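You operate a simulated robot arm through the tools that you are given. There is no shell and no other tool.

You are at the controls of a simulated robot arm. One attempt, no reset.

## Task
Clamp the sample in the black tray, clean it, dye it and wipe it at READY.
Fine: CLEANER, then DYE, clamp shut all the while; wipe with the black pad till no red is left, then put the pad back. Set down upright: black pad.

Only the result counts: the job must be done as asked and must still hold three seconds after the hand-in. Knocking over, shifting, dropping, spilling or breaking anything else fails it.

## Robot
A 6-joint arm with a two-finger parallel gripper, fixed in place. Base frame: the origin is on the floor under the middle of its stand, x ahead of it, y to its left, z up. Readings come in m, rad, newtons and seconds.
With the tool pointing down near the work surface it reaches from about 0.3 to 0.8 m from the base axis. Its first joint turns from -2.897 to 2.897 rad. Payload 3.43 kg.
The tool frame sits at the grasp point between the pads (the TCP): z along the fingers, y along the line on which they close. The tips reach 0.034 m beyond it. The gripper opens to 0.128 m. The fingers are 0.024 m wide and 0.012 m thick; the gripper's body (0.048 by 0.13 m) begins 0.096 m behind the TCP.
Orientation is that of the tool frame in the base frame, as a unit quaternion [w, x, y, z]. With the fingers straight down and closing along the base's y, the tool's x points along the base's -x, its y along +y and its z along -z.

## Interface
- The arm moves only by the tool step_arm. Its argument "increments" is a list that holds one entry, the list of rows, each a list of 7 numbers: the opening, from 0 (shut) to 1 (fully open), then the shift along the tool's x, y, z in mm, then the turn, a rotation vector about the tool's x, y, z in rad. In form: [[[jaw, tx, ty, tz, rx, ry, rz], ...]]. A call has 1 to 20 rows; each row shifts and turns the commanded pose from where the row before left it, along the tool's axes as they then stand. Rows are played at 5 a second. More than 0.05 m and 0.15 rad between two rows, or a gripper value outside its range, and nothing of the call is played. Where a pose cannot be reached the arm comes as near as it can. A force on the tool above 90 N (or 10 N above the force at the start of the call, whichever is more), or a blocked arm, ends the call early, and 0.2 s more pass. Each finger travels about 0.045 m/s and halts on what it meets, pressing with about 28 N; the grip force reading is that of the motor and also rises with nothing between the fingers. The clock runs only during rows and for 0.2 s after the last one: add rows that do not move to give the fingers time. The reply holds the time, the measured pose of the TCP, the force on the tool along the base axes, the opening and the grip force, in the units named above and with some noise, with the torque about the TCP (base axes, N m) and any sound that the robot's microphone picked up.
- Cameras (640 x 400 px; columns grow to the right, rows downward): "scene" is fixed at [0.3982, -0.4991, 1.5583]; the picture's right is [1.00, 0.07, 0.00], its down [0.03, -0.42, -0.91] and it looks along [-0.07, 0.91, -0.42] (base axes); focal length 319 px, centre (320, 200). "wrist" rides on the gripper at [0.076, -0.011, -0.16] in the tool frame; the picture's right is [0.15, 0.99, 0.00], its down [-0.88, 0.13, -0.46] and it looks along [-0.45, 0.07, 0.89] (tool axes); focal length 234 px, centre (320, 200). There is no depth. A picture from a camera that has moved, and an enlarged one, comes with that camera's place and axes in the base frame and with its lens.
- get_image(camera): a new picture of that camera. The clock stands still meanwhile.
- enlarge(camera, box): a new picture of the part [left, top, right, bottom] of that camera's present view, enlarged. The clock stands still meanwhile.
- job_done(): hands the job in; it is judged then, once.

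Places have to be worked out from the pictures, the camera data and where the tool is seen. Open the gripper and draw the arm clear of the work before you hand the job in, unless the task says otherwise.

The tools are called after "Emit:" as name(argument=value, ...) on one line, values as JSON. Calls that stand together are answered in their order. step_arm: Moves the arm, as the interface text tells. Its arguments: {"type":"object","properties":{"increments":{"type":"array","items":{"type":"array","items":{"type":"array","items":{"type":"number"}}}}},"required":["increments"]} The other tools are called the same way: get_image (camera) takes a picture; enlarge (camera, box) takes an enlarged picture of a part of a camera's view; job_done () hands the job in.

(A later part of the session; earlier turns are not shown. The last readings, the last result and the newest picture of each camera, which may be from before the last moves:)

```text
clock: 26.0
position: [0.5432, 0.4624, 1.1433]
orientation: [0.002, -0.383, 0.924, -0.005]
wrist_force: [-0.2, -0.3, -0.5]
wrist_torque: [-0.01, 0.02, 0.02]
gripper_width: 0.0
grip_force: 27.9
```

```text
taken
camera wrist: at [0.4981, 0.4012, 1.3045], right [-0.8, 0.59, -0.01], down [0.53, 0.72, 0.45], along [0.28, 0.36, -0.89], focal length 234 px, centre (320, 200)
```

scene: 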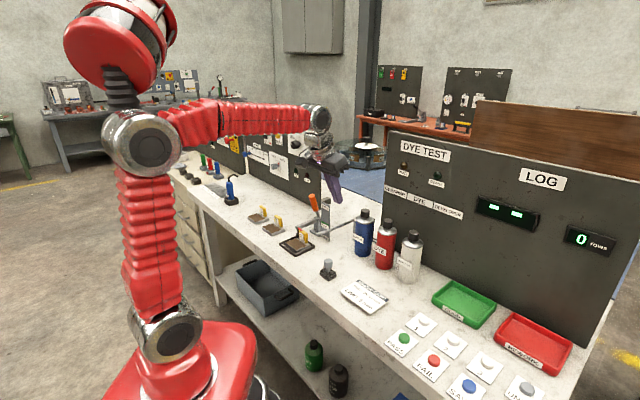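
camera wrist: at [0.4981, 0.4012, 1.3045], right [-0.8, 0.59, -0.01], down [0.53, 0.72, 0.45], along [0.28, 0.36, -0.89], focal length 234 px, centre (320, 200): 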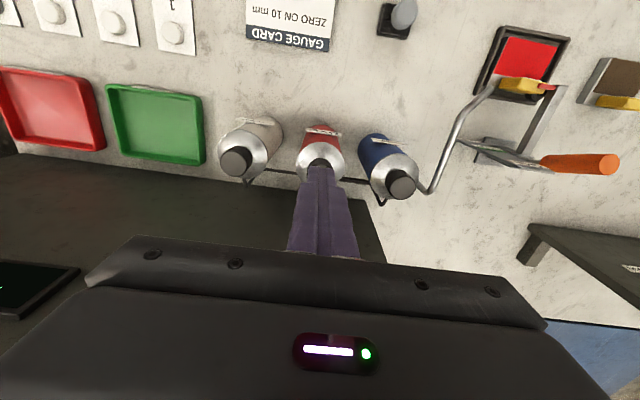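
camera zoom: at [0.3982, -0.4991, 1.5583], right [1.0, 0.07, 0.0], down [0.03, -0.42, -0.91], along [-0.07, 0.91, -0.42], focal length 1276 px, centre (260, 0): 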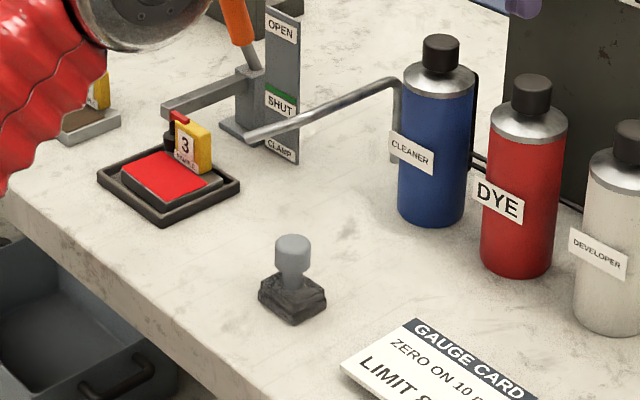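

READY is dark and the WAIT lamp is hidden behind the gripper. I go over the black pad near (0.356, 0.402) with the gripper opening, to look at it from above.

Emit:
step_arm(increments=[[[0, 35, 18, 0, 0, 0, 0], [0, 35, 18, 0, 0, 0, 0], [0.5, 35, 18, 6, 0, 0, 0], [0.7, 35, 18, 6, 0, 0, 0], [0.7, 35, 18, 6, 0, 0, 0], [0.7, 0, 0, 0, 0, 0, 0], [0.7, 0, 0, 0, 0, 0, 0]]])

Emit:
get_image(camera="wrist")

Emit:
enlarge(camera="wrist", box=[240, 80, 400, 200])

Emit:
enlarge(camera="scene", box=[370, 130, 470, 230])

Emit:
enlarge(camera="scene", box=[290, 220, 390, 300])

```text
clock: 27.6
position: [0.3556, 0.4019, 1.1277]
orientation: [0.002, -0.384, 0.923, -0.005]
wrist_force: [0.7, -0.3, -0.4]
wrist_torque: [0.0, 0.01, 0.02]
gripper_width: 0.0895
grip_force: 0.0
```

```text
taken
camera wrist: at [0.3099, 0.3412, 1.2881], right [-0.8, 0.6, -0.01], down [0.53, 0.72, 0.46], along [0.28, 0.36, -0.89], focal length 234 px, centre (320, 200)
```

wrist: 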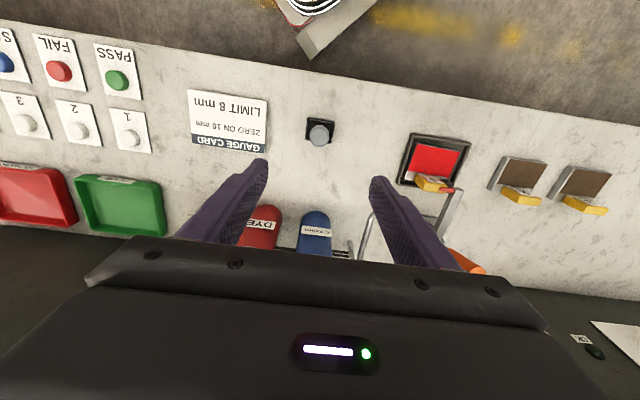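

```text
3.33 times, centred on (320, 140) of wrist
camera zoom: at [0.3099, 0.3412, 1.2881], right [-0.8, 0.6, -0.01], down [0.53, 0.72, 0.46], along [0.28, 0.36, -0.89], focal length 781 px, centre (320, 400)
```

zoom: 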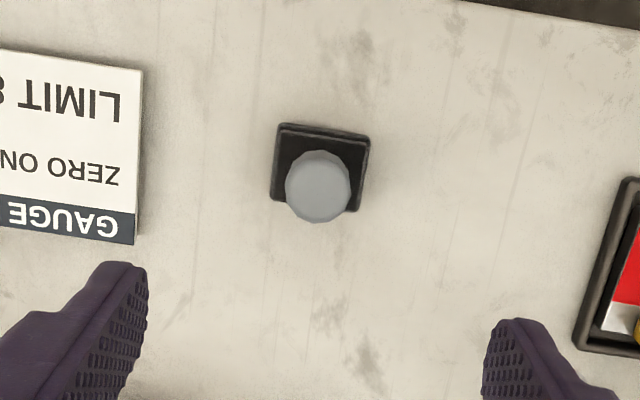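

```text
4.00 times, centred on (420, 180) of scene
camera zoom: at [0.3982, -0.4991, 1.5583], right [1.0, 0.07, 0.0], down [0.03, -0.42, -0.91], along [-0.07, 0.91, -0.42], focal length 1276 px, centre (-80, 280)
```

zoom: 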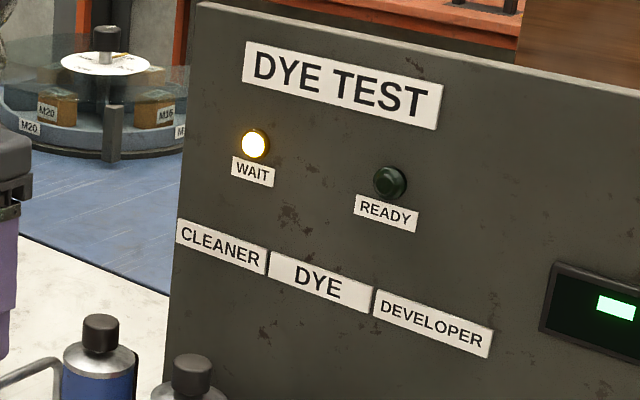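

```text
5.00 times, centred on (340, 260) of scene
camera zoom: at [0.3982, -0.4991, 1.5583], right [1.0, 0.07, 0.0], down [0.03, -0.42, -0.91], along [-0.07, 0.91, -0.42], focal length 1595 px, centre (220, -100)
```

zoom: 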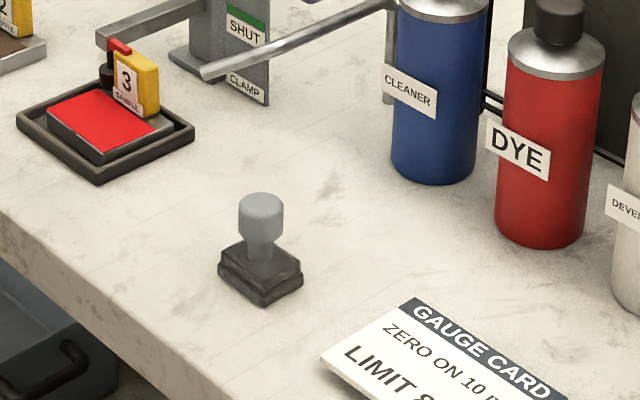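

WAIT is lit, so the dwell is running. The pad's knob top is at about (0.357, 0.397, 0.9225), roughly 30 mm across. I descend to just above it with the fingers either side.

Emit:
step_arm(increments=[[[0.7, 3, -4.4, 40, 0, 0, 0], [0.7, 0, 0, 40, 0, 0, 0], [0.7, 0, 0, 40, 0, 0, 0], [0.7, 0, 0, 35, 0, 0, 0], [0.7, 0, 0, 0, 0, 0, 0]]])

Emit:
enlarge(camera="wrist", box=[200, 60, 440, 240])

Emit:
enlarge(camera="scene", box=[290, 210, 390, 300])

Emit:
enlarge(camera="scene", box=[370, 130, 470, 230])

```text
clock: 28.8
position: [0.359, 0.3959, 0.97]
orientation: [0.002, -0.383, 0.924, -0.005]
wrist_force: [0.7, -0.6, 1.3]
wrist_torque: [-0.03, -0.02, 0.01]
gripper_width: 0.0895
grip_force: 0.0
```

```text
2.22 times, centred on (320, 150) of wrist
camera zoom: at [0.3122, 0.3351, 1.1311], right [-0.8, 0.59, -0.01], down [0.53, 0.72, 0.46], along [0.28, 0.36, -0.89], focal length 520 px, centre (320, 311)
```

zoom: 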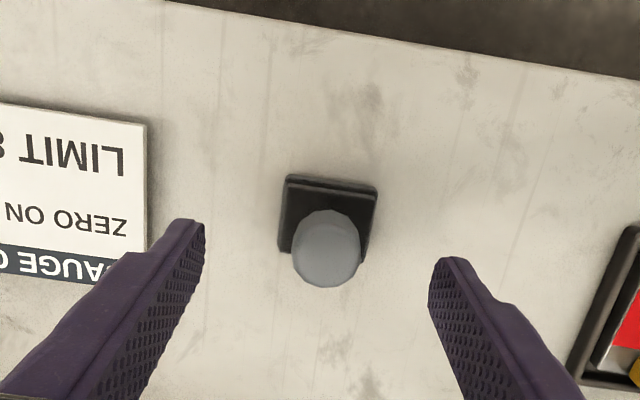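

```text
4.44 times, centred on (340, 255) of scene
camera zoom: at [0.3982, -0.4991, 1.5583], right [1.0, 0.07, 0.0], down [0.03, -0.42, -0.91], along [-0.07, 0.91, -0.42], focal length 1418 px, centre (231, -44)
```

zoom: 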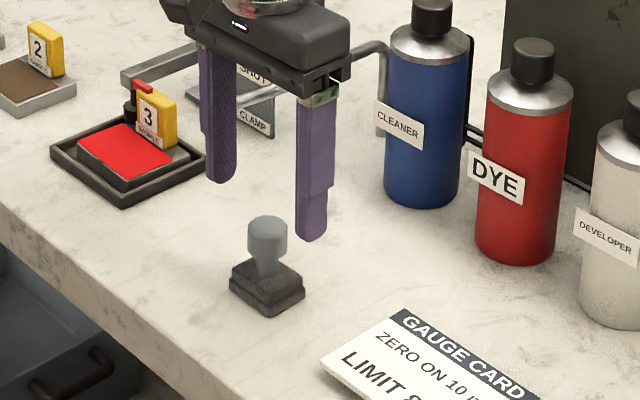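

```text
4.00 times, centred on (420, 180) of scene
camera zoom: at [0.3982, -0.4991, 1.5583], right [1.0, 0.07, 0.0], down [0.03, -0.42, -0.91], along [-0.07, 0.91, -0.42], focal length 1276 px, centre (-80, 280)
```

zoom: 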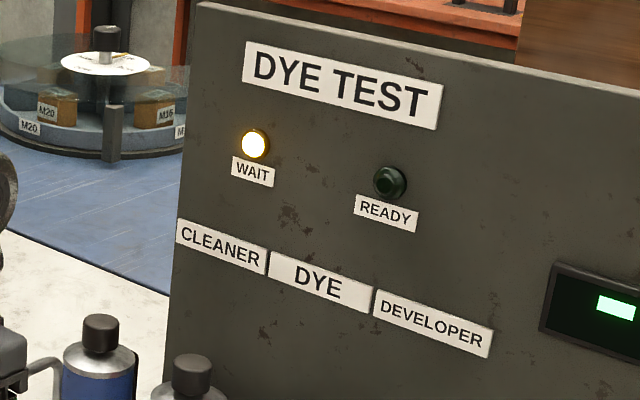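

Relative to the tool axis the knob is about 4 mm to the left and 2 mm toward the front. I correct for that, lower to TCP z ≈ 0.912 and close on the knob.

Emit:
step_arm(increments=[[[0.7, 2, 4, 0, 0, 0, 0], [0.7, 0, 0, 30, 0, 0, 0], [0.7, 0, 0, 28, 0, 0, 0], [0.7, 0, 0, 0, 0, 0, 0]]])

Emit:
enlarge(camera="wrist", box=[200, 60, 440, 240])

Emit:
enlarge(camera="scene", box=[300, 230, 370, 290])

```text
clock: 29.8
position: [0.3549, 0.3976, 0.9121]
orientation: [0.003, -0.383, 0.924, -0.004]
wrist_force: [-0.1, 0.4, -0.5]
wrist_torque: [0.0, 0.01, -0.02]
gripper_width: 0.0894
grip_force: 0.0
```

```text
2.22 times, centred on (320, 150) of wrist
camera zoom: at [0.3088, 0.3357, 1.0738], right [-0.8, 0.59, -0.01], down [0.53, 0.72, 0.46], along [0.28, 0.36, -0.89], focal length 520 px, centre (320, 311)
```

zoom: 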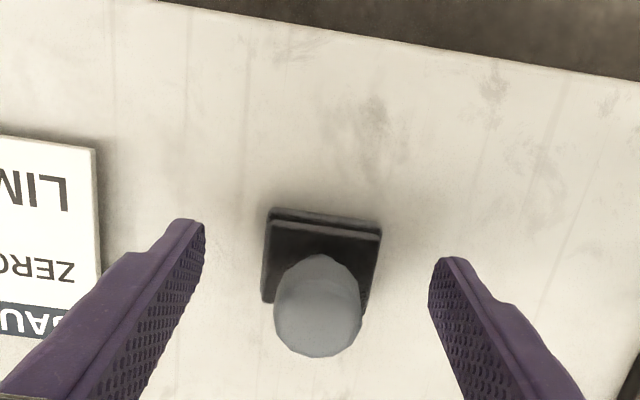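

```text
6.67 times, centred on (335, 260) of scene
camera zoom: at [0.3982, -0.4991, 1.5583], right [1.0, 0.07, 0.0], down [0.03, -0.42, -0.91], along [-0.07, 0.91, -0.42], focal length 2127 px, centre (220, -200)
```

zoom: 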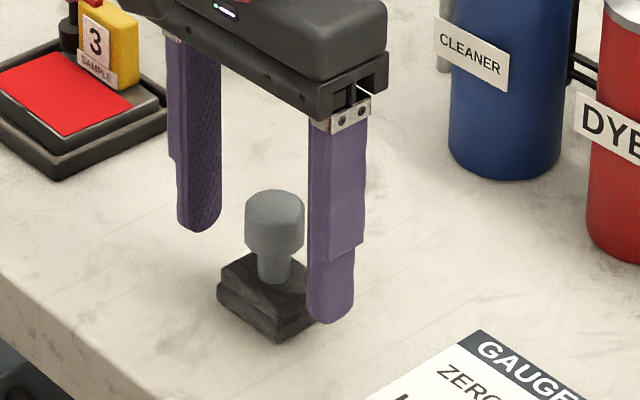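

The knob is centred between the fingers. I rise 3 mm to keep the fingertips clear of the pad's base and close; a width near 0.03 will confirm the knob is held.

Emit:
step_arm(increments=[[[0.7, 0, 0, -3, 0, 0, 0], [0.3, 0, 0, 0, 0, 0, 0], [0.2, 0, 0, 0, 0, 0, 0], [0.1, 0, 0, 0, 0, 0, 0], [0, 0, 0, 0, 0, 0, 0], [0, 0, 0, 0, 0, 0, 0]]])

Emit:
enlarge(camera="scene", box=[300, 230, 370, 290])

Emit:
enlarge(camera="scene", box=[370, 130, 470, 230])

Emit:
enlarge(camera="wrist", box=[200, 60, 440, 240])

```text
clock: 31.2
position: [0.3543, 0.3967, 0.9164]
orientation: [0.002, -0.384, 0.923, -0.005]
wrist_force: [0.7, 0.2, 0.9]
wrist_torque: [0.01, 0.0, -0.03]
gripper_width: 0.0302
grip_force: 28.7
```

```text
6.67 times, centred on (335, 260) of scene
camera zoom: at [0.3982, -0.4991, 1.5583], right [1.0, 0.07, 0.0], down [0.03, -0.42, -0.91], along [-0.07, 0.91, -0.42], focal length 2127 px, centre (220, -200)
```

zoom: 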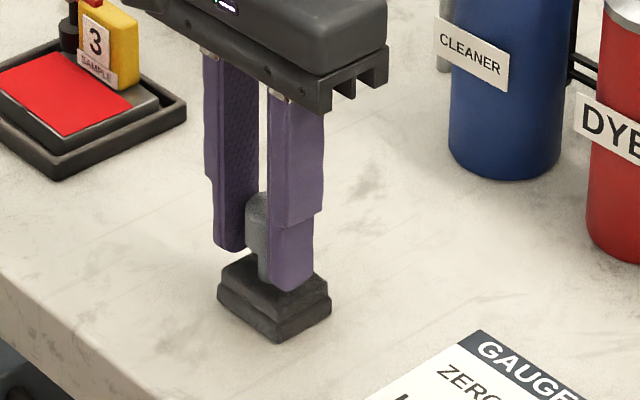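

```text
4.00 times, centred on (420, 180) of scene
camera zoom: at [0.3982, -0.4991, 1.5583], right [1.0, 0.07, 0.0], down [0.03, -0.42, -0.91], along [-0.07, 0.91, -0.42], focal length 1276 px, centre (-80, 280)
```

zoom: 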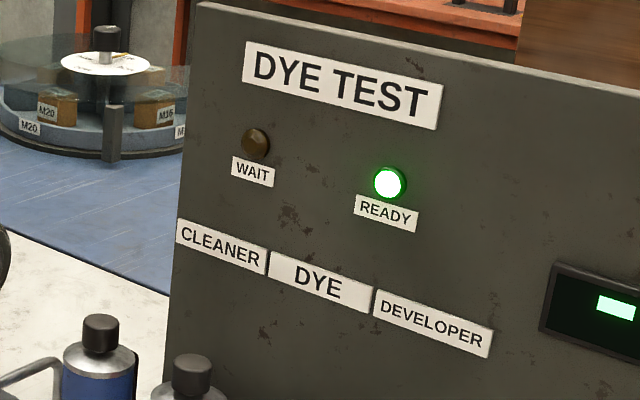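

```text
2.22 times, centred on (320, 150) of wrist
camera zoom: at [0.3087, 0.3361, 1.0768], right [-0.8, 0.59, -0.01], down [0.53, 0.72, 0.46], along [0.28, 0.36, -0.89], focal length 520 px, centre (320, 311)
```

zoom: 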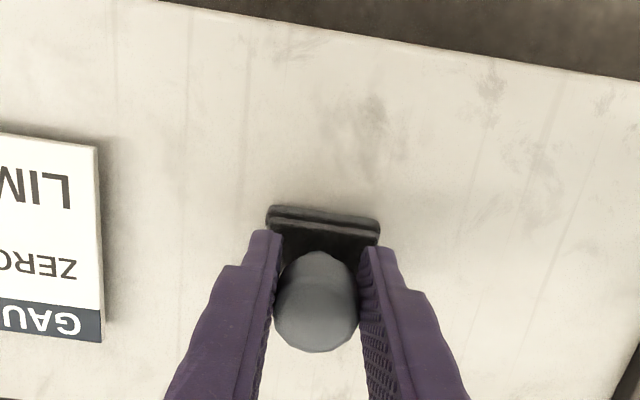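

READY is lit and the knob is held at width 0.030, grasp TCP about (0.3543, 0.3967, 0.9155). I lift the pad straight up, carry it over the sample, and stop about 2 cm above the surface.

Emit:
step_arm(increments=[[[0, 0, 0, -20, 0, 0, 0], [0, 0, 0, -40, 0, 0, 0], [0, 0, 0, -45, 0, 0, 0], [0, -5.8, 42.5, 0, 0, 0, 0], [0, -5.8, 42.5, 0, 0, 0, 0], [0, -5.8, 42.5, 0, 0, 0, 0], [0, -5.8, 42.5, 0, 0, 0, 0], [0, -5.8, 42.5, 0, 0, 0, 0], [0, 0, 0, 32, 0, 0, 0], [0, 0, 0, 32, 0, 0, 0], [0, 0, 0, 0, 0, 0, 0]]])

Emit:
enlarge(camera="wrist", box=[200, 60, 440, 240])

Emit:
enlarge(camera="scene", box=[270, 200, 350, 270])

Emit:
enlarge(camera="scene", box=[300, 150, 480, 300])

```text
clock: 33.5
position: [0.2254, 0.5751, 0.9693]
orientation: [0.011, -0.382, 0.924, 0.004]
wrist_force: [-0.8, 0.2, 9.6]
wrist_torque: [0.11, -0.18, 0.05]
gripper_width: 0.0307
grip_force: 27.6
stopped in row 11: the force on the tool passed its limit at 104 N (the readings are from after the stop); the commanded pose is now the measured one
```

```text
2.22 times, centred on (320, 150) of wrist
camera zoom: at [0.1787, 0.5106, 1.128], right [-0.8, 0.6, 0.0], down [0.52, 0.71, 0.48], along [0.29, 0.38, -0.88], focal length 520 px, centre (320, 311)
```

zoom: 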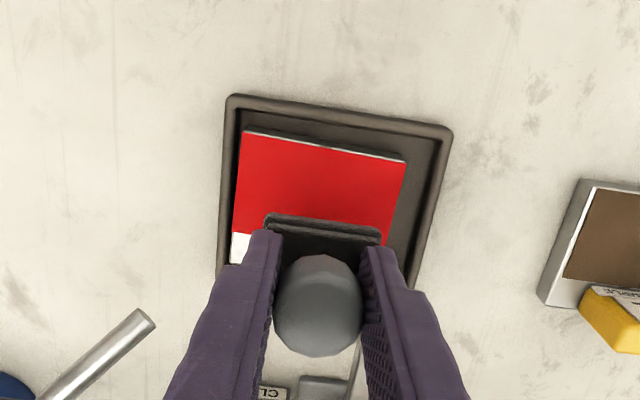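

```text
5.71 times, centred on (310, 235) of scene
camera zoom: at [0.3982, -0.4991, 1.5583], right [1.0, 0.07, 0.0], down [0.03, -0.42, -0.91], along [-0.07, 0.91, -0.42], focal length 1823 px, centre (377, 0)
```

zoom: 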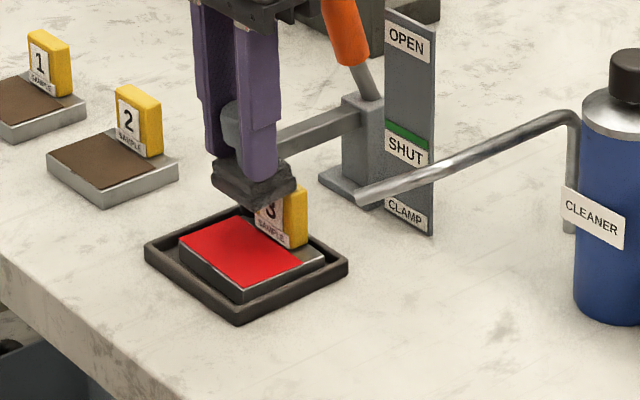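

```text
2.67 times, centred on (390, 225) of scene
camera zoom: at [0.3982, -0.4991, 1.5583], right [1.0, 0.07, 0.0], down [0.03, -0.42, -0.91], along [-0.07, 0.91, -0.42], focal length 851 px, centre (133, 133)
```

zoom: 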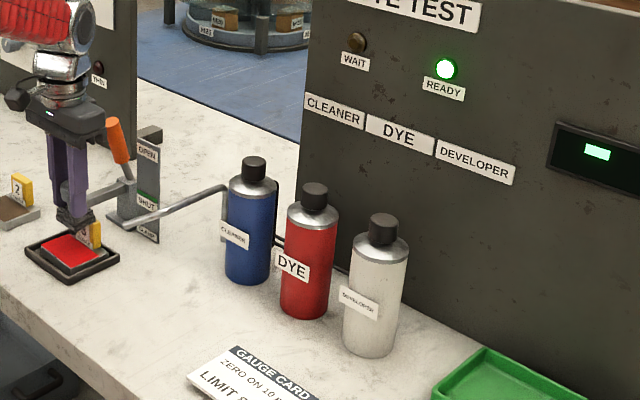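

The pad came down on top of the tag: its base sticks out about 9 mm further back than the knob, which I hadn't allowed for. The call stopped on force; I lift straight off right away and inspect the tag, clamp and pad.

Emit:
step_arm(increments=[[[0, 0, 0, -10, 0, 0, 0], [0, 0, 0, -20, 0, 0, 0], [0, 0, 0, -20, 0, 0, 0], [0, 0, 0, 0, 0, 0, 0]]])

Emit:
enlarge(camera="wrist", box=[200, 60, 440, 240])

Emit:
enlarge(camera="scene", box=[270, 190, 350, 260])

```text
clock: 34.5
position: [0.2269, 0.5737, 1.0179]
orientation: [0.009, -0.383, 0.924, 0.002]
wrist_force: [0.0, 0.3, -1.3]
wrist_torque: [0.04, -0.02, -0.04]
gripper_width: 0.0302
grip_force: 28.1
```

```text
2.22 times, centred on (320, 150) of wrist
camera zoom: at [0.1791, 0.5103, 1.1768], right [-0.8, 0.6, -0.01], down [0.52, 0.71, 0.47], along [0.29, 0.38, -0.88], focal length 520 px, centre (320, 311)
```

zoom: 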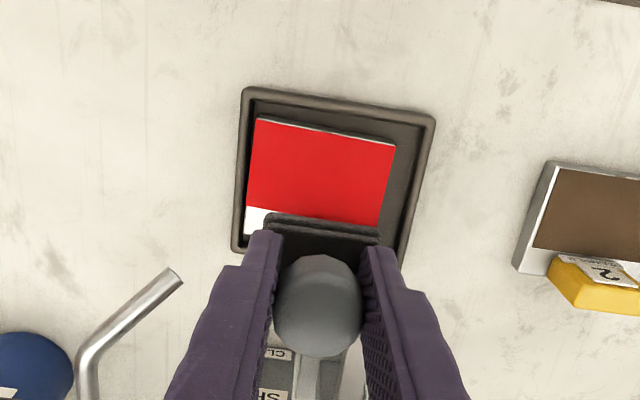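

```text
5.71 times, centred on (310, 225) of scene
camera zoom: at [0.3982, -0.4991, 1.5583], right [1.0, 0.07, 0.0], down [0.03, -0.42, -0.91], along [-0.07, 0.91, -0.42], focal length 1823 px, centre (377, 57)
```

zoom: 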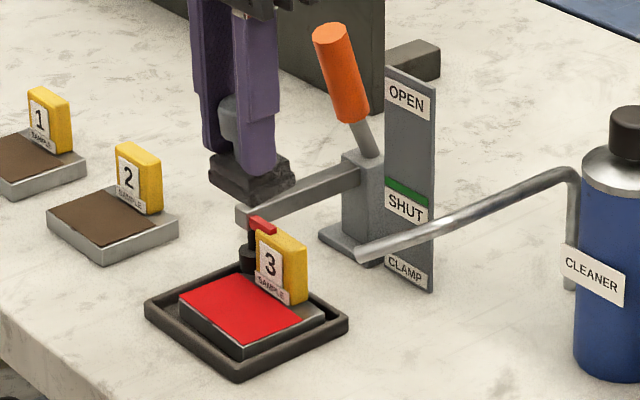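

The tag, sample and clamp look undisturbed (indicator still green), and the pad is still held upright. I move 26 mm toward the front so the base's rear edge clears the tag, and level the tool.

Emit:
step_arm(increments=[[[0, 13, -1.5, 0, 0, 0.009, 0], [0, 13, -1.2, 0, 0, 0.009, 0], [0, 0, 0, 20, 0, 0, 0], [0, 0, 0, 15, 0, 0, 0], [0, 0, 0, 0, 0, 0, 0]]])

Emit:
enlarge(camera="wrist", box=[200, 60, 440, 240])

Emit:
enlarge(camera="scene", box=[270, 200, 350, 270])

```text
clock: 35.7
position: [0.2099, 0.5522, 0.9811]
orientation: [0.001, -0.383, 0.924, 0.0]
wrist_force: [-0.8, -0.1, -1.3]
wrist_torque: [0.0, -0.02, -0.03]
gripper_width: 0.0305
grip_force: 28.0
```

```text
2.22 times, centred on (320, 150) of wrist
camera zoom: at [0.1646, 0.4906, 1.1424], right [-0.8, 0.6, 0.0], down [0.53, 0.72, 0.46], along [0.27, 0.37, -0.89], focal length 520 px, centre (320, 311)
```

zoom: 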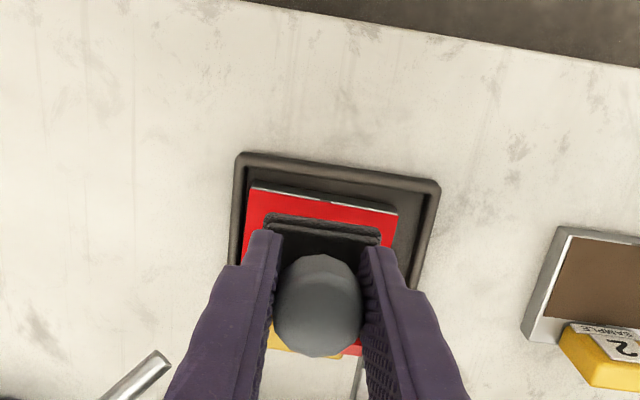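

```text
5.71 times, centred on (310, 235) of scene
camera zoom: at [0.3982, -0.4991, 1.5583], right [1.0, 0.07, 0.0], down [0.03, -0.42, -0.91], along [-0.07, 0.91, -0.42], focal length 1823 px, centre (377, 0)
```

zoom: 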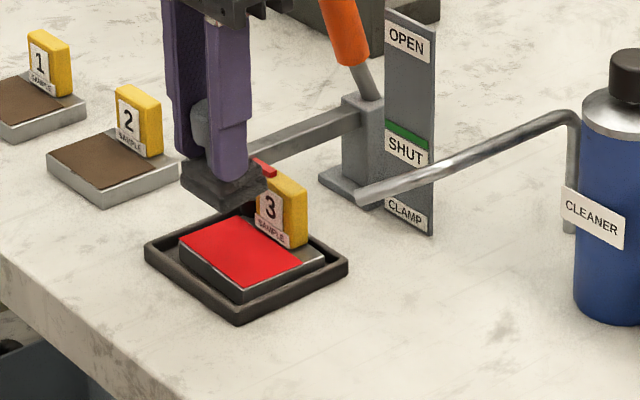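

The pad is now in front of the tag with its bottom about 5 cm above the sample. I lower most of the way.

Emit:
step_arm(increments=[[[0, 0, 0, 12, 0, 0, 0], [0, 0, 0, 12, 0, 0, 0], [0, 0, 0, 10, 0, 0, 0], [0, 0, 0, 0, 0, 0, 0]]])

Emit:
enlarge(camera="scene", box=[275, 210, 335, 262])

```text
clock: 36.7
position: [0.2092, 0.553, 0.9487]
orientation: [0.001, -0.383, 0.924, -0.002]
wrist_force: [0.0, 0.0, -0.9]
wrist_torque: [-0.02, 0.02, -0.01]
gripper_width: 0.0304
grip_force: 27.9
```

```text
7.69 times, centred on (305, 236) of scene
camera zoom: at [0.3982, -0.4991, 1.5583], right [1.0, 0.07, 0.0], down [0.03, -0.42, -0.91], along [-0.07, 0.91, -0.42], focal length 2454 px, centre (435, -77)
```

zoom: 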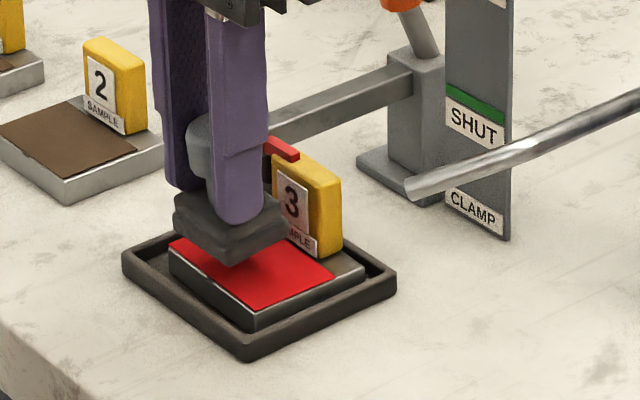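

The pad is roughly 1.5–2 cm above the red face, in front of the tag. I lower in 2 mm steps and watch for contact.

Emit:
step_arm(increments=[[[0, 0, 0, 3, 0, 0, 0], [0, 0, 0, 3, 0, 0, 0], [0, 0, 0, 2, 0, 0, 0], [0, 0, 0, 2, 0, 0, 0], [0, 0, 0, 0, 0, 0, 0]]])

Emit:
enlarge(camera="scene", box=[275, 210, 335, 262])

```text
clock: 37.9
position: [0.2092, 0.553, 0.9387]
orientation: [0.001, -0.383, 0.924, -0.001]
wrist_force: [-0.1, 0.5, -0.6]
wrist_torque: [-0.01, 0.02, 0.0]
gripper_width: 0.0304
grip_force: 27.9
```

```text
7.69 times, centred on (305, 236) of scene
camera zoom: at [0.3982, -0.4991, 1.5583], right [1.0, 0.07, 0.0], down [0.03, -0.42, -0.91], along [-0.07, 0.91, -0.42], focal length 2454 px, centre (435, -77)
```

zoom: 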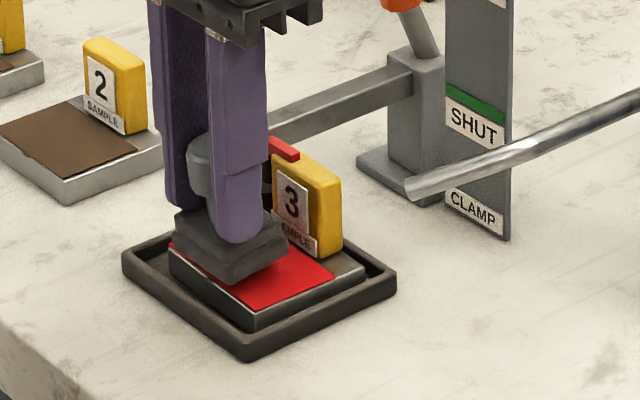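

Still no contact, with the pad nearly down. I continue in 2 mm steps.

Emit:
step_arm(increments=[[[0, 0, 0, 2, 0, 0, 0], [0, 0, 0, 2, 0, 0, 0], [0, 0, 0, 0, 0, 0, 0]]])

Emit:
step_arm(increments=[[[0, 0, 0, 1.5, 0, 0, 0], [0, 0, 0, 1.5, 0, 0, 0], [0, 0, 0, 0, 0, 0, 0]]])

Emit:
enlarge(camera="scene", box=[275, 210, 335, 262])

```text
clock: 38.7
position: [0.2096, 0.5532, 0.9342]
orientation: [0.001, -0.383, 0.924, -0.001]
wrist_force: [-0.5, -0.1, -0.9]
wrist_torque: [0.01, 0.01, -0.02]
gripper_width: 0.0305
grip_force: 28.5
```

```text
clock: 39.5
position: [0.2098, 0.5542, 0.9312]
orientation: [0.001, -0.383, 0.924, -0.002]
wrist_force: [0.0, -0.1, -0.6]
wrist_torque: [-0.03, -0.04, 0.01]
gripper_width: 0.0303
grip_force: 27.3
```

```text
7.69 times, centred on (305, 236) of scene
camera zoom: at [0.3982, -0.4991, 1.5583], right [1.0, 0.07, 0.0], down [0.03, -0.42, -0.91], along [-0.07, 0.91, -0.42], focal length 2454 px, centre (435, -77)
```

zoom: 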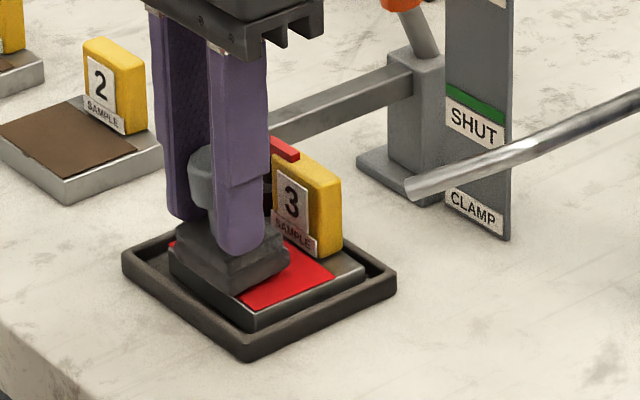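

The pad's front edge is almost on the surface and there is still no load. I go on in 1–1.5 mm steps.

Emit:
step_arm(increments=[[[0, 0, 0, 1.5, 0, 0, 0], [0, 0, 0, 1, 0, 0, 0], [0, 0, 0, 0, 0, 0, 0]]])

Emit:
step_arm(increments=[[[0, 0, 0, 1, 0, 0, 0], [0, 0, 0, 1, 0, 0, 0], [0, 0, 0, 0, 0, 0, 0]]])

Emit:
enlarge(camera="scene", box=[275, 210, 335, 262])

```text
clock: 40.3
position: [0.2101, 0.5528, 0.9288]
orientation: [0.002, -0.383, 0.924, -0.002]
wrist_force: [-0.4, -0.7, -0.9]
wrist_torque: [-0.06, -0.05, -0.03]
gripper_width: 0.0305
grip_force: 27.8
```

```text
clock: 41.1
position: [0.209, 0.5527, 0.9274]
orientation: [0.002, -0.383, 0.924, 0.0]
wrist_force: [-2.9, -4.4, 12.1]
wrist_torque: [-0.29, 0.19, 0.01]
gripper_width: 0.0305
grip_force: 27.8
```

```text
7.69 times, centred on (305, 236) of scene
camera zoom: at [0.3982, -0.4991, 1.5583], right [1.0, 0.07, 0.0], down [0.03, -0.42, -0.91], along [-0.07, 0.91, -0.42], focal length 2454 px, centre (435, -77)
```

zoom: 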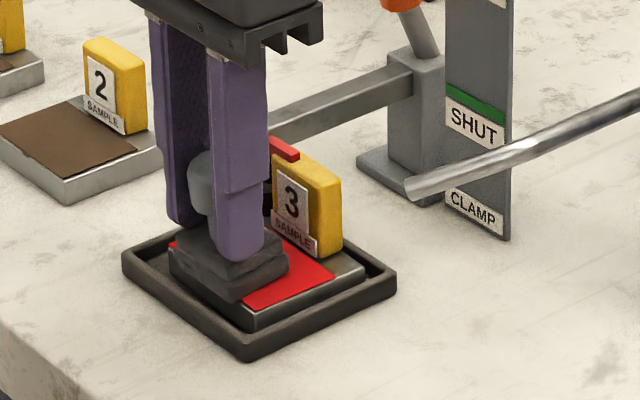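

Contact: about 12 N on the pad, with the sample steady and the clamp green. I start wiping with strokes along the sample's long side.

Emit:
step_arm(increments=[[[0, 0, 7, 0, 0, 0, 0], [0, 0, 7, 0, 0, 0, 0], [0, 0, -7, 0, 0, 0, 0], [0, 0, -7, 0, 0, 0, 0], [0, 0, -7, 0, 0, 0, 0], [0, 0, -7, 0, 0, 0, 0], [0, 0, 7, 0, 0, 0, 0], [0, 0, 7, 0, 0, 0, 0]]])

Emit:
enlarge(camera="scene", box=[275, 210, 335, 262])

Emit:
enlarge(camera="wrist", box=[200, 60, 440, 240])

```text
clock: 42.9
position: [0.2091, 0.5531, 0.9277]
orientation: [0.002, -0.384, 0.923, -0.001]
wrist_force: [4.2, -6.8, 21.2]
wrist_torque: [-0.39, -0.1, 0.06]
gripper_width: 0.0304
grip_force: 28.1
```

```text
7.69 times, centred on (305, 236) of scene
camera zoom: at [0.3982, -0.4991, 1.5583], right [1.0, 0.07, 0.0], down [0.03, -0.42, -0.91], along [-0.07, 0.91, -0.42], focal length 2454 px, centre (435, -77)
```

zoom: 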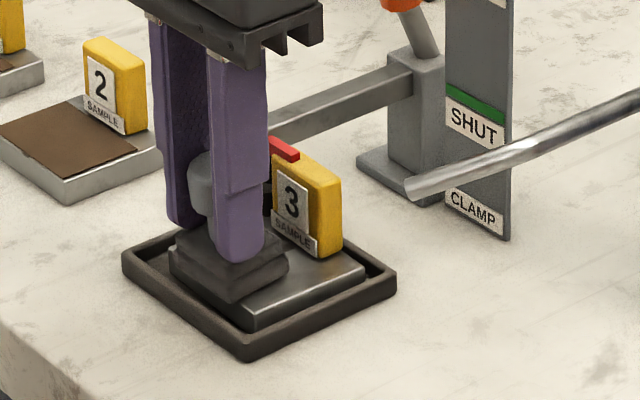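

```text
2.22 times, centred on (320, 150) of wrist
camera zoom: at [0.164, 0.4907, 1.0876], right [-0.8, 0.6, 0.0], down [0.53, 0.72, 0.46], along [0.27, 0.36, -0.89], focal length 520 px, centre (320, 311)
```

zoom: 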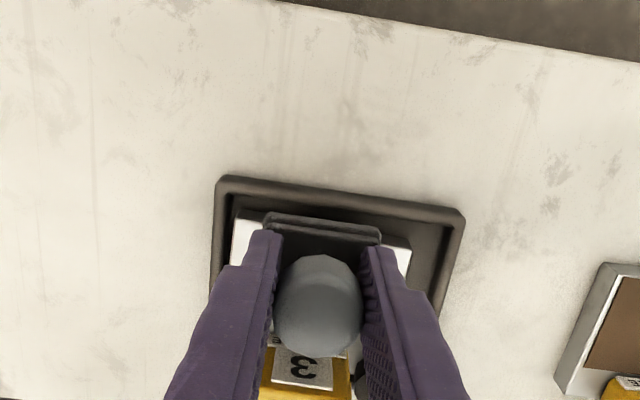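

All the visible surface is now bare metal. I lift the pad straight up to see what was under it.

Emit:
step_arm(increments=[[[0, 0, 0, -5, 0, 0, 0], [0, 0, 0, -25, 0, 0, 0], [0, 0, 0, -40, 0, 0, 0], [0, 0, 0, -40, 0, 0, 0], [0, 0, 0, 0, 0, 0, 0]]])

Emit:
enlarge(camera="scene", box=[275, 210, 335, 262])

Emit:
enlarge(camera="wrist", box=[200, 40, 440, 240])

Emit:
enlarge(camera="scene", box=[300, 150, 480, 300])

```text
clock: 44.1
position: [0.2094, 0.5523, 1.0375]
orientation: [0.002, -0.382, 0.924, -0.002]
wrist_force: [0.7, -0.2, -1.1]
wrist_torque: [-0.02, -0.02, 0.0]
gripper_width: 0.0306
grip_force: 28.3
```

```text
7.69 times, centred on (305, 236) of scene
camera zoom: at [0.3982, -0.4991, 1.5583], right [1.0, 0.07, 0.0], down [0.03, -0.42, -0.91], along [-0.07, 0.91, -0.42], focal length 2454 px, centre (435, -77)
```

zoom: 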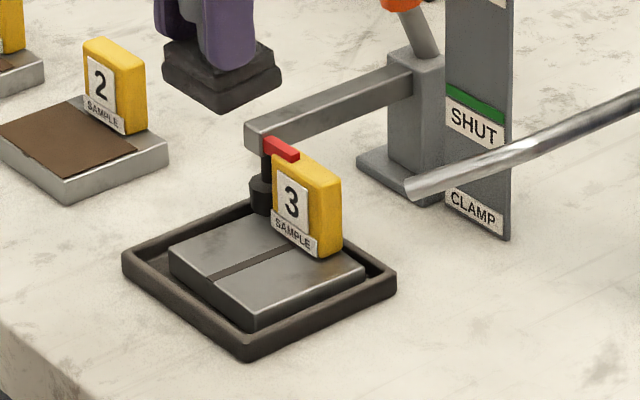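

```text
2.00 times, centred on (320, 140) of wrist
camera zoom: at [0.1631, 0.4898, 1.1965], right [-0.8, 0.6, 0.0], down [0.53, 0.72, 0.46], along [0.27, 0.36, -0.89], focal length 468 px, centre (320, 320)
```

zoom: 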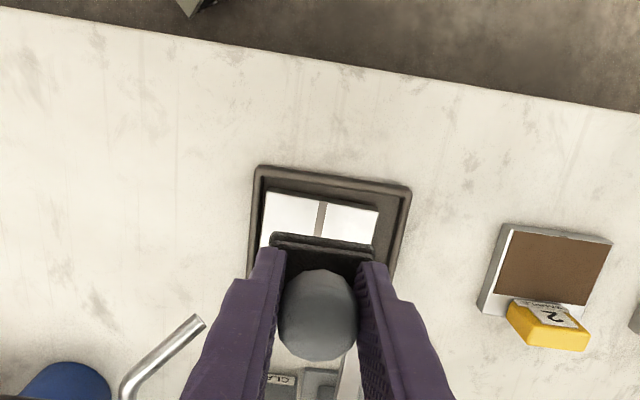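

```text
2.67 times, centred on (390, 225) of scene
camera zoom: at [0.3982, -0.4991, 1.5583], right [1.0, 0.07, 0.0], down [0.03, -0.42, -0.91], along [-0.07, 0.91, -0.42], focal length 851 px, centre (133, 133)
```

zoom: 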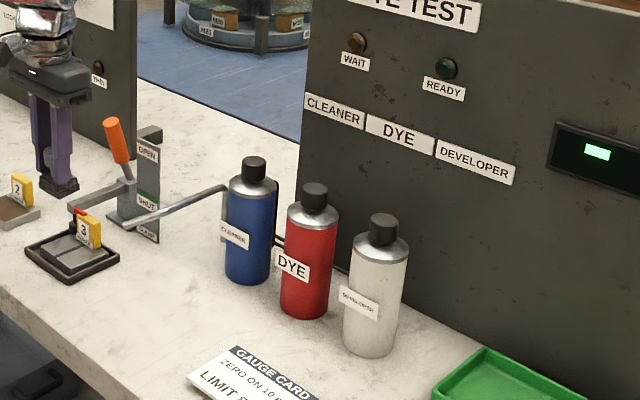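

The sample shows only grey metal with its groove, and READY has gone out. I zoom in further to make sure no red remains near the tag or the edges.

Emit:
enlarge(camera="scene", box=[286, 232, 316, 256])

Emit:
enlarge(camera="wrist", box=[280, 110, 380, 180])

```text
16.00 times, centred on (301, 244) of scene
camera zoom: at [0.3982, -0.4991, 1.5583], right [1.0, 0.07, 0.0], down [0.03, -0.42, -0.91], along [-0.07, 0.91, -0.42], focal length 5105 px, centre (624, -504)
```

zoom: 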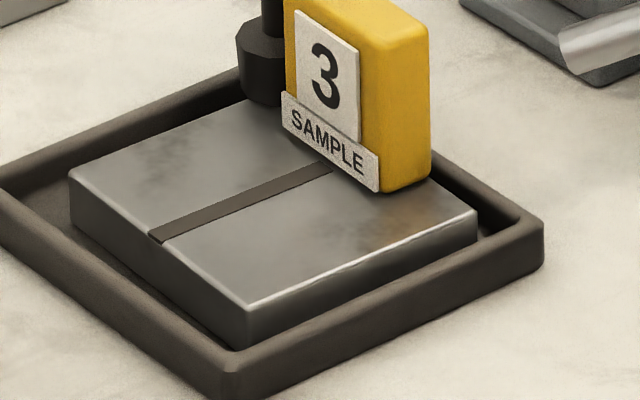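

```text
5.71 times, centred on (330, 145) of wrist
camera zoom: at [0.1631, 0.4898, 1.1965], right [-0.8, 0.6, 0.0], down [0.53, 0.72, 0.46], along [0.27, 0.36, -0.89], focal length 1338 px, centre (263, 514)
```

zoom: 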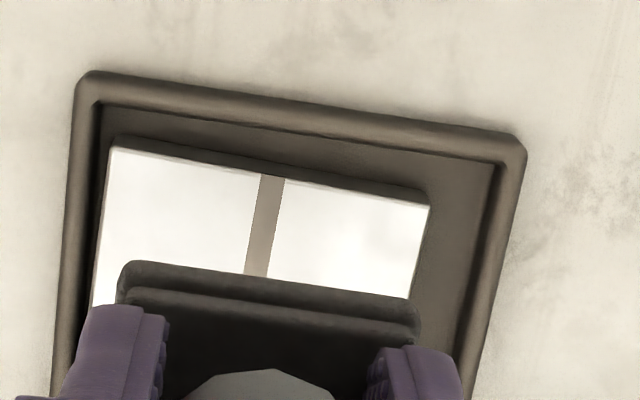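

No red remains anywhere on the face. I carry the pad back over its original spot, TCP about (0.3543, 0.3967), staying high.

Emit:
step_arm(increments=[[[0, 1.5, -42.5, 0, 0, 0, 0], [0, 1.5, -42.5, 0, 0, 0, 0], [0, 1.5, -42.5, 0, 0, 0, 0], [0, 1.5, -42.5, 0, 0, 0, 0], [0, 1.6, -42.5, 0, 0, 0, 0], [0, 0, 0, 0, 0, 0, 0]]])

Emit:
enlarge(camera="scene", box=[290, 200, 380, 290])

```text
clock: 45.5
position: [0.3534, 0.3946, 1.0375]
orientation: [0.001, -0.383, 0.924, -0.001]
wrist_force: [0.2, 0.3, -0.8]
wrist_torque: [-0.02, 0.03, -0.04]
gripper_width: 0.0307
grip_force: 27.5
```

```text
4.44 times, centred on (335, 245) of scene
camera zoom: at [0.3982, -0.4991, 1.5583], right [1.0, 0.07, 0.0], down [0.03, -0.42, -0.91], along [-0.07, 0.91, -0.42], focal length 1418 px, centre (253, 0)
```

zoom: 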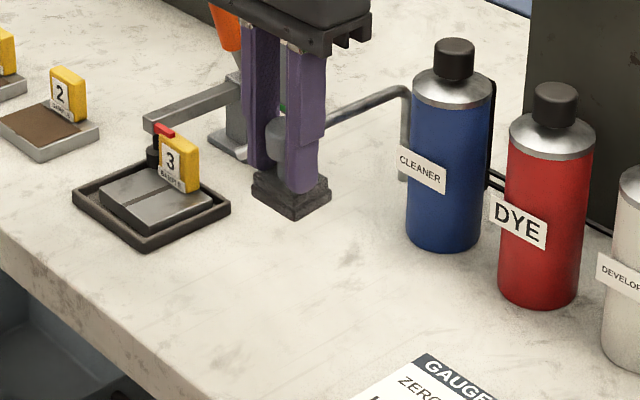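

The pad is over its home spot within about 2 mm. I make that small correction and descend to about 1.5 cm above the bench.

Emit:
step_arm(increments=[[[0, -1.5, 0.5, 40, 0, 0, 0], [0, 0, 0, 40, 0, 0, 0], [0, 0, 0, 28, 0, 0, 0], [0, 0, 0, 0, 0, 0, 0]]])

Emit:
enlarge(camera="scene", box=[300, 230, 370, 290])

```text
clock: 46.5
position: [0.355, 0.399, 0.9295]
orientation: [0.001, -0.383, 0.924, -0.002]
wrist_force: [-1.2, 0.4, -0.4]
wrist_torque: [-0.01, 0.0, 0.01]
gripper_width: 0.0306
grip_force: 26.7
```

```text
6.67 times, centred on (335, 260) of scene
camera zoom: at [0.3982, -0.4991, 1.5583], right [1.0, 0.07, 0.0], down [0.03, -0.42, -0.91], along [-0.07, 0.91, -0.42], focal length 2127 px, centre (220, -200)
```

zoom: 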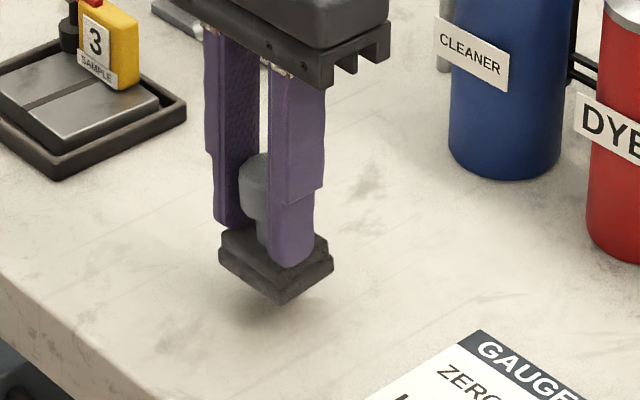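

The pad hangs level, about 1.5–2 cm above its old footprint. I lower to where the bench should be, in small steps.

Emit:
step_arm(increments=[[[0, 0, 0, 5, 0, 0, 0], [0, 0, 0, 4, 0, 0, 0], [0, 0, 0, 2, 0, 0, 0], [0, 0, 0, 1, 0, 0, 0], [0, 0, 0, 0, 0, 0, 0]]])

Emit:
step_arm(increments=[[[0, 0, 0, 1, 0, 0, 0], [0, 0, 0, 1, 0, 0, 0], [0, 0, 0, 0, 0, 0, 0]]])

Emit:
enlarge(camera="scene", box=[300, 230, 370, 290])

```text
clock: 47.7
position: [0.3553, 0.3974, 0.9166]
orientation: [0.003, -0.383, 0.924, -0.001]
wrist_force: [-0.2, -0.1, -1.4]
wrist_torque: [0.05, 0.01, -0.01]
gripper_width: 0.0305
grip_force: 28.0
```

```text
clock: 48.5
position: [0.3553, 0.3981, 0.9158]
orientation: [0.001, -0.383, 0.924, -0.001]
wrist_force: [-0.1, -0.2, -1.1]
wrist_torque: [0.03, 0.0, -0.01]
gripper_width: 0.0306
grip_force: 28.2
```

```text
6.67 times, centred on (335, 260) of scene
camera zoom: at [0.3982, -0.4991, 1.5583], right [1.0, 0.07, 0.0], down [0.03, -0.42, -0.91], along [-0.07, 0.91, -0.42], focal length 2127 px, centre (220, -200)
```

zoom: 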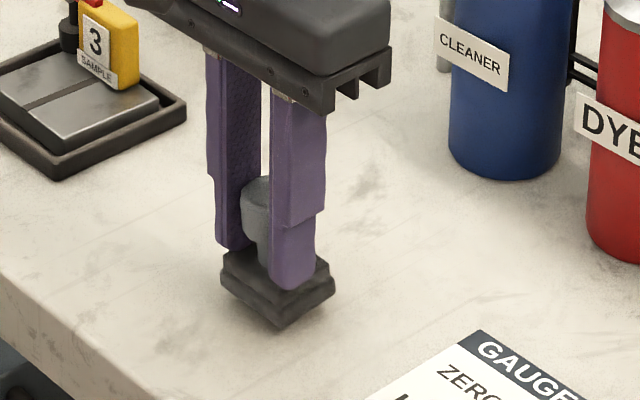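

The pad slid up about 5 mm in the fingers during the earlier bump, so the bench is still a few millimetres below. I trim the position by 2 mm and keep lowering gently until I feel contact.

Emit:
step_arm(increments=[[[0, 2, 1, 0, 0, 0, 0], [0, 0, 0, 1, 0, 0, 0], [0, 0, 0, 1, 0, 0, 0], [0, 0, 0, 0, 0, 0, 0]]])

Emit:
step_arm(increments=[[[0, 0, 0, 1, 0, 0, 0], [0, 0, 0, 0.5, 0, 0, 0], [0, 0, 0, 0, 0, 0, 0]]])

Emit:
enlarge(camera="scene", box=[300, 230, 370, 290])

```text
clock: 49.5
position: [0.3533, 0.3976, 0.9123]
orientation: [0.002, -0.382, 0.924, -0.001]
wrist_force: [-0.7, -0.3, -0.5]
wrist_torque: [0.0, 0.0, 0.0]
gripper_width: 0.0306
grip_force: 28.3
```

```text
clock: 50.3
position: [0.3534, 0.3984, 0.9116]
orientation: [0.001, -0.384, 0.924, -0.001]
wrist_force: [0.0, -0.4, -1.0]
wrist_torque: [0.01, 0.0, 0.0]
gripper_width: 0.0304
grip_force: 28.0
```

```text
6.67 times, centred on (335, 260) of scene
camera zoom: at [0.3982, -0.4991, 1.5583], right [1.0, 0.07, 0.0], down [0.03, -0.42, -0.91], along [-0.07, 0.91, -0.42], focal length 2127 px, centre (220, -200)
```

zoom: 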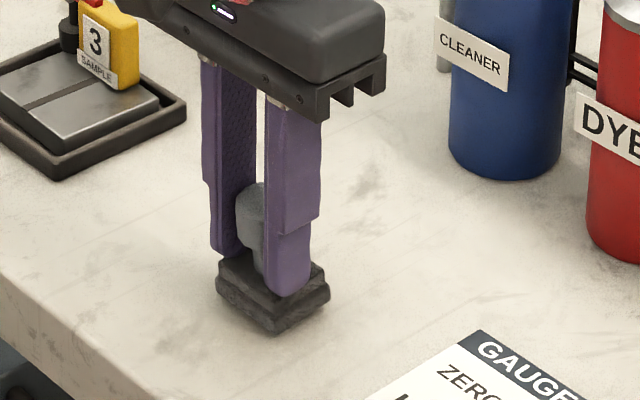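

The footprint matches the original laterally and needs about 3–4 mm more in height. I continue down in 1 mm steps.

Emit:
step_arm(increments=[[[0, 0, 0, 1, 0, 0, 0], [0, 0, 0, 1, 0, 0, 0], [0, 0, 0, 0, 0, 0, 0]]])

Emit:
step_arm(increments=[[[0, 0, 0, 0.7, 0, 0, 0], [0, 0, 0, 0.7, 0, 0, 0], [0, 0, 0, 0, 0, 0, 0]]])

Emit:
enlarge(camera="scene", box=[300, 230, 370, 290])

```text
clock: 51.1
position: [0.3522, 0.399, 0.9091]
orientation: [0.001, -0.382, 0.924, -0.001]
wrist_force: [0.1, 0.7, -0.9]
wrist_torque: [0.01, 0.0, -0.01]
gripper_width: 0.0306
grip_force: 27.9
```

```text
clock: 51.9
position: [0.353, 0.3981, 0.9087]
orientation: [0.002, -0.383, 0.924, -0.001]
wrist_force: [-0.8, 0.1, 0.0]
wrist_torque: [0.0, 0.02, -0.02]
gripper_width: 0.0304
grip_force: 28.3
```

```text
6.67 times, centred on (335, 260) of scene
camera zoom: at [0.3982, -0.4991, 1.5583], right [1.0, 0.07, 0.0], down [0.03, -0.42, -0.91], along [-0.07, 0.91, -0.42], focal length 2127 px, centre (220, -200)
```

zoom: 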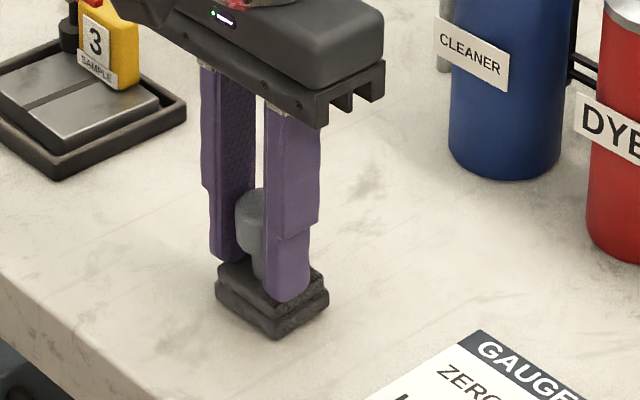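

The pad's lower corner is within about 1–2 px of its original place, so it is close to touching. One more small move to confirm contact.

Emit:
step_arm(increments=[[[0, 0, 0, 0.7, 0, 0, 0], [0, 0, 0, 0.7, 0, 0, 0], [0, 0, 0, 0, 0, 0, 0]]])

```text
clock: 52.7
position: [0.3539, 0.3978, 0.9083]
orientation: [0.002, -0.383, 0.924, -0.001]
wrist_force: [-1.7, 0.7, 9.8]
wrist_torque: [0.01, 0.18, -0.04]
gripper_width: 0.0303
grip_force: 27.8
```

Contact confirmed at about 10 N. I ease off about 1 mm, then open the fingers and hold still.

Emit:
step_arm(increments=[[[0, 0, 0, -1, 0, 0, 0], [0.3, 0, 0, 0, 0, 0, 0], [0.4, 0, 0, 0, 0, 0, 0], [0.5, 0, 0, 0, 0, 0, 0], [0.6, 0, 0, 0, 0, 0, 0], [0.7, 0, 0, 0, 0, 0, 0], [0.7, 0, 0, 0, 0, 0, 0]]])

Emit:
enlarge(camera="scene", box=[300, 230, 370, 290])

Emit:
enlarge(camera="wrist", box=[200, 60, 440, 240])

```text
clock: 54.3
position: [0.3539, 0.3971, 0.9088]
orientation: [0.001, -0.383, 0.924, -0.001]
wrist_force: [-0.3, -0.2, 0.6]
wrist_torque: [-0.02, -0.02, 0.01]
gripper_width: 0.0896
grip_force: 0.1
```

```text
6.67 times, centred on (335, 260) of scene
camera zoom: at [0.3982, -0.4991, 1.5583], right [1.0, 0.07, 0.0], down [0.03, -0.42, -0.91], along [-0.07, 0.91, -0.42], focal length 2127 px, centre (220, -200)
```

zoom: 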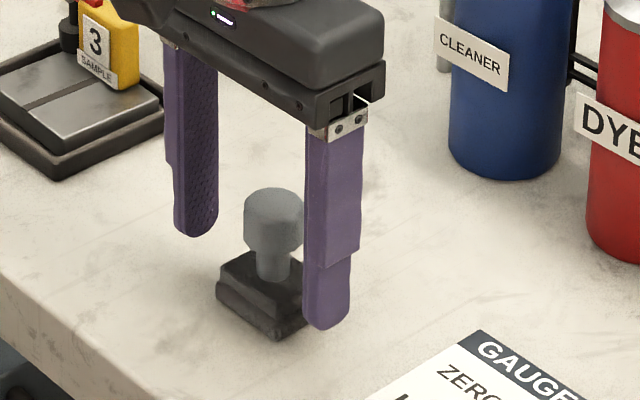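

```text
2.22 times, centred on (320, 150) of wrist
camera zoom: at [0.3077, 0.3363, 1.0688], right [-0.8, 0.6, 0.0], down [0.53, 0.72, 0.46], along [0.27, 0.37, -0.89], focal length 520 px, centre (320, 311)
```

zoom: 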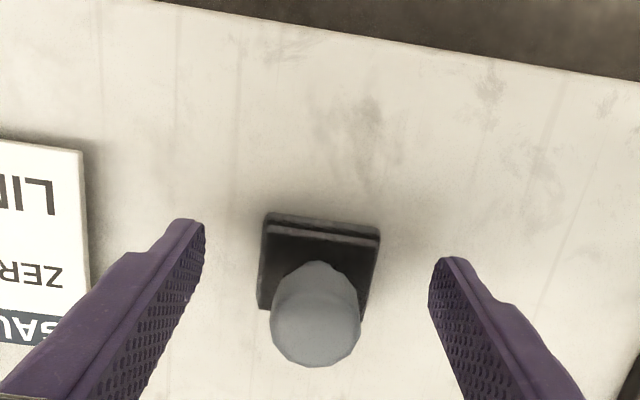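

The pad stands upright on its original spot and is released. I raise the arm straight up and clear of the work.

Emit:
step_arm(increments=[[[0.7, 0, 0, -20, 0, 0, 0], [0.7, 0, 0, -40, 0, 0, 0], [0.7, 0, 0, -45, 0, 0, 0], [0.7, 0, 0, -45, 0, 0, 0], [0.8, 0, 0, -45, 0, 0, 0], [1, 0, 0, -45, 0, 0, 0], [1, 0, 0, -45, 0, 0, 0], [1, 30, 20, 0, 0, 0, 0], [1, 30, 20, 0, 0, 0, 0], [1, 0, 0, 0, 0, 0, 0]]])

Emit:
get_image(camera="scene")

Emit:
enlarge(camera="scene", box=[270, 190, 440, 310])

Emit:
get_image(camera="wrist")

```text
clock: 56.5
position: [0.2823, 0.3835, 1.1946]
orientation: [0.001, -0.382, 0.924, -0.001]
wrist_force: [0.7, -0.9, 0.0]
wrist_torque: [0.01, 0.0, 0.0]
gripper_width: 0.1281
grip_force: 0.0
```

```text
taken
```

scene: 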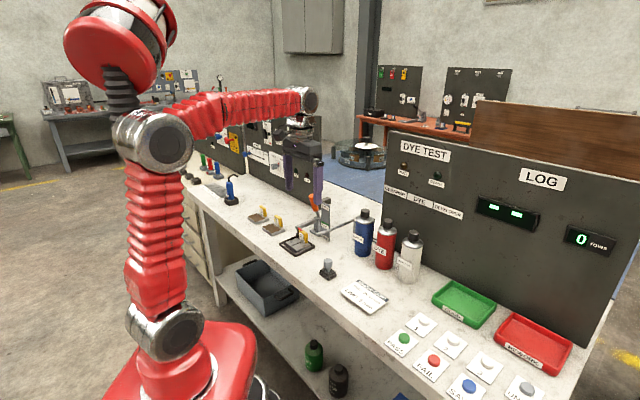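

```text
3.33 times, centred on (355, 250) of scene
camera zoom: at [0.3982, -0.4991, 1.5583], right [1.0, 0.07, 0.0], down [0.03, -0.42, -0.91], along [-0.07, 0.91, -0.42], focal length 1064 px, centre (203, 33)
```

zoom: 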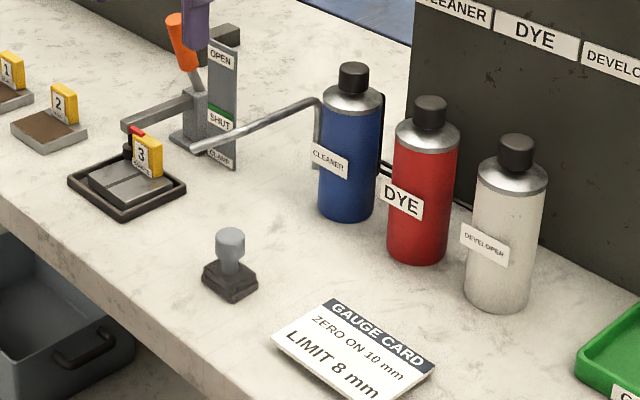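

```text
taken
camera wrist: at [0.2363, 0.3216, 1.3543], right [-0.8, 0.6, 0.0], down [0.53, 0.72, 0.46], along [0.27, 0.36, -0.89], focal length 234 px, centre (320, 200)
```

wrist: 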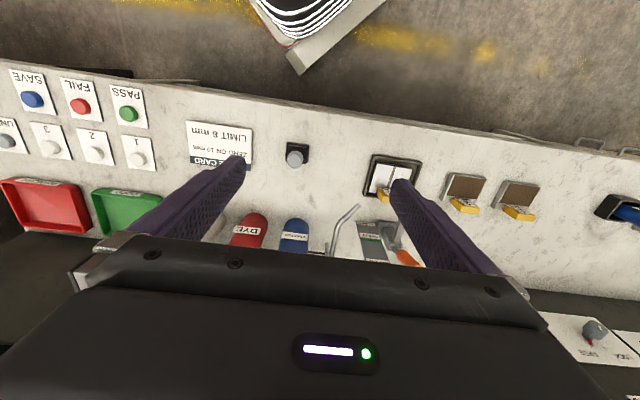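

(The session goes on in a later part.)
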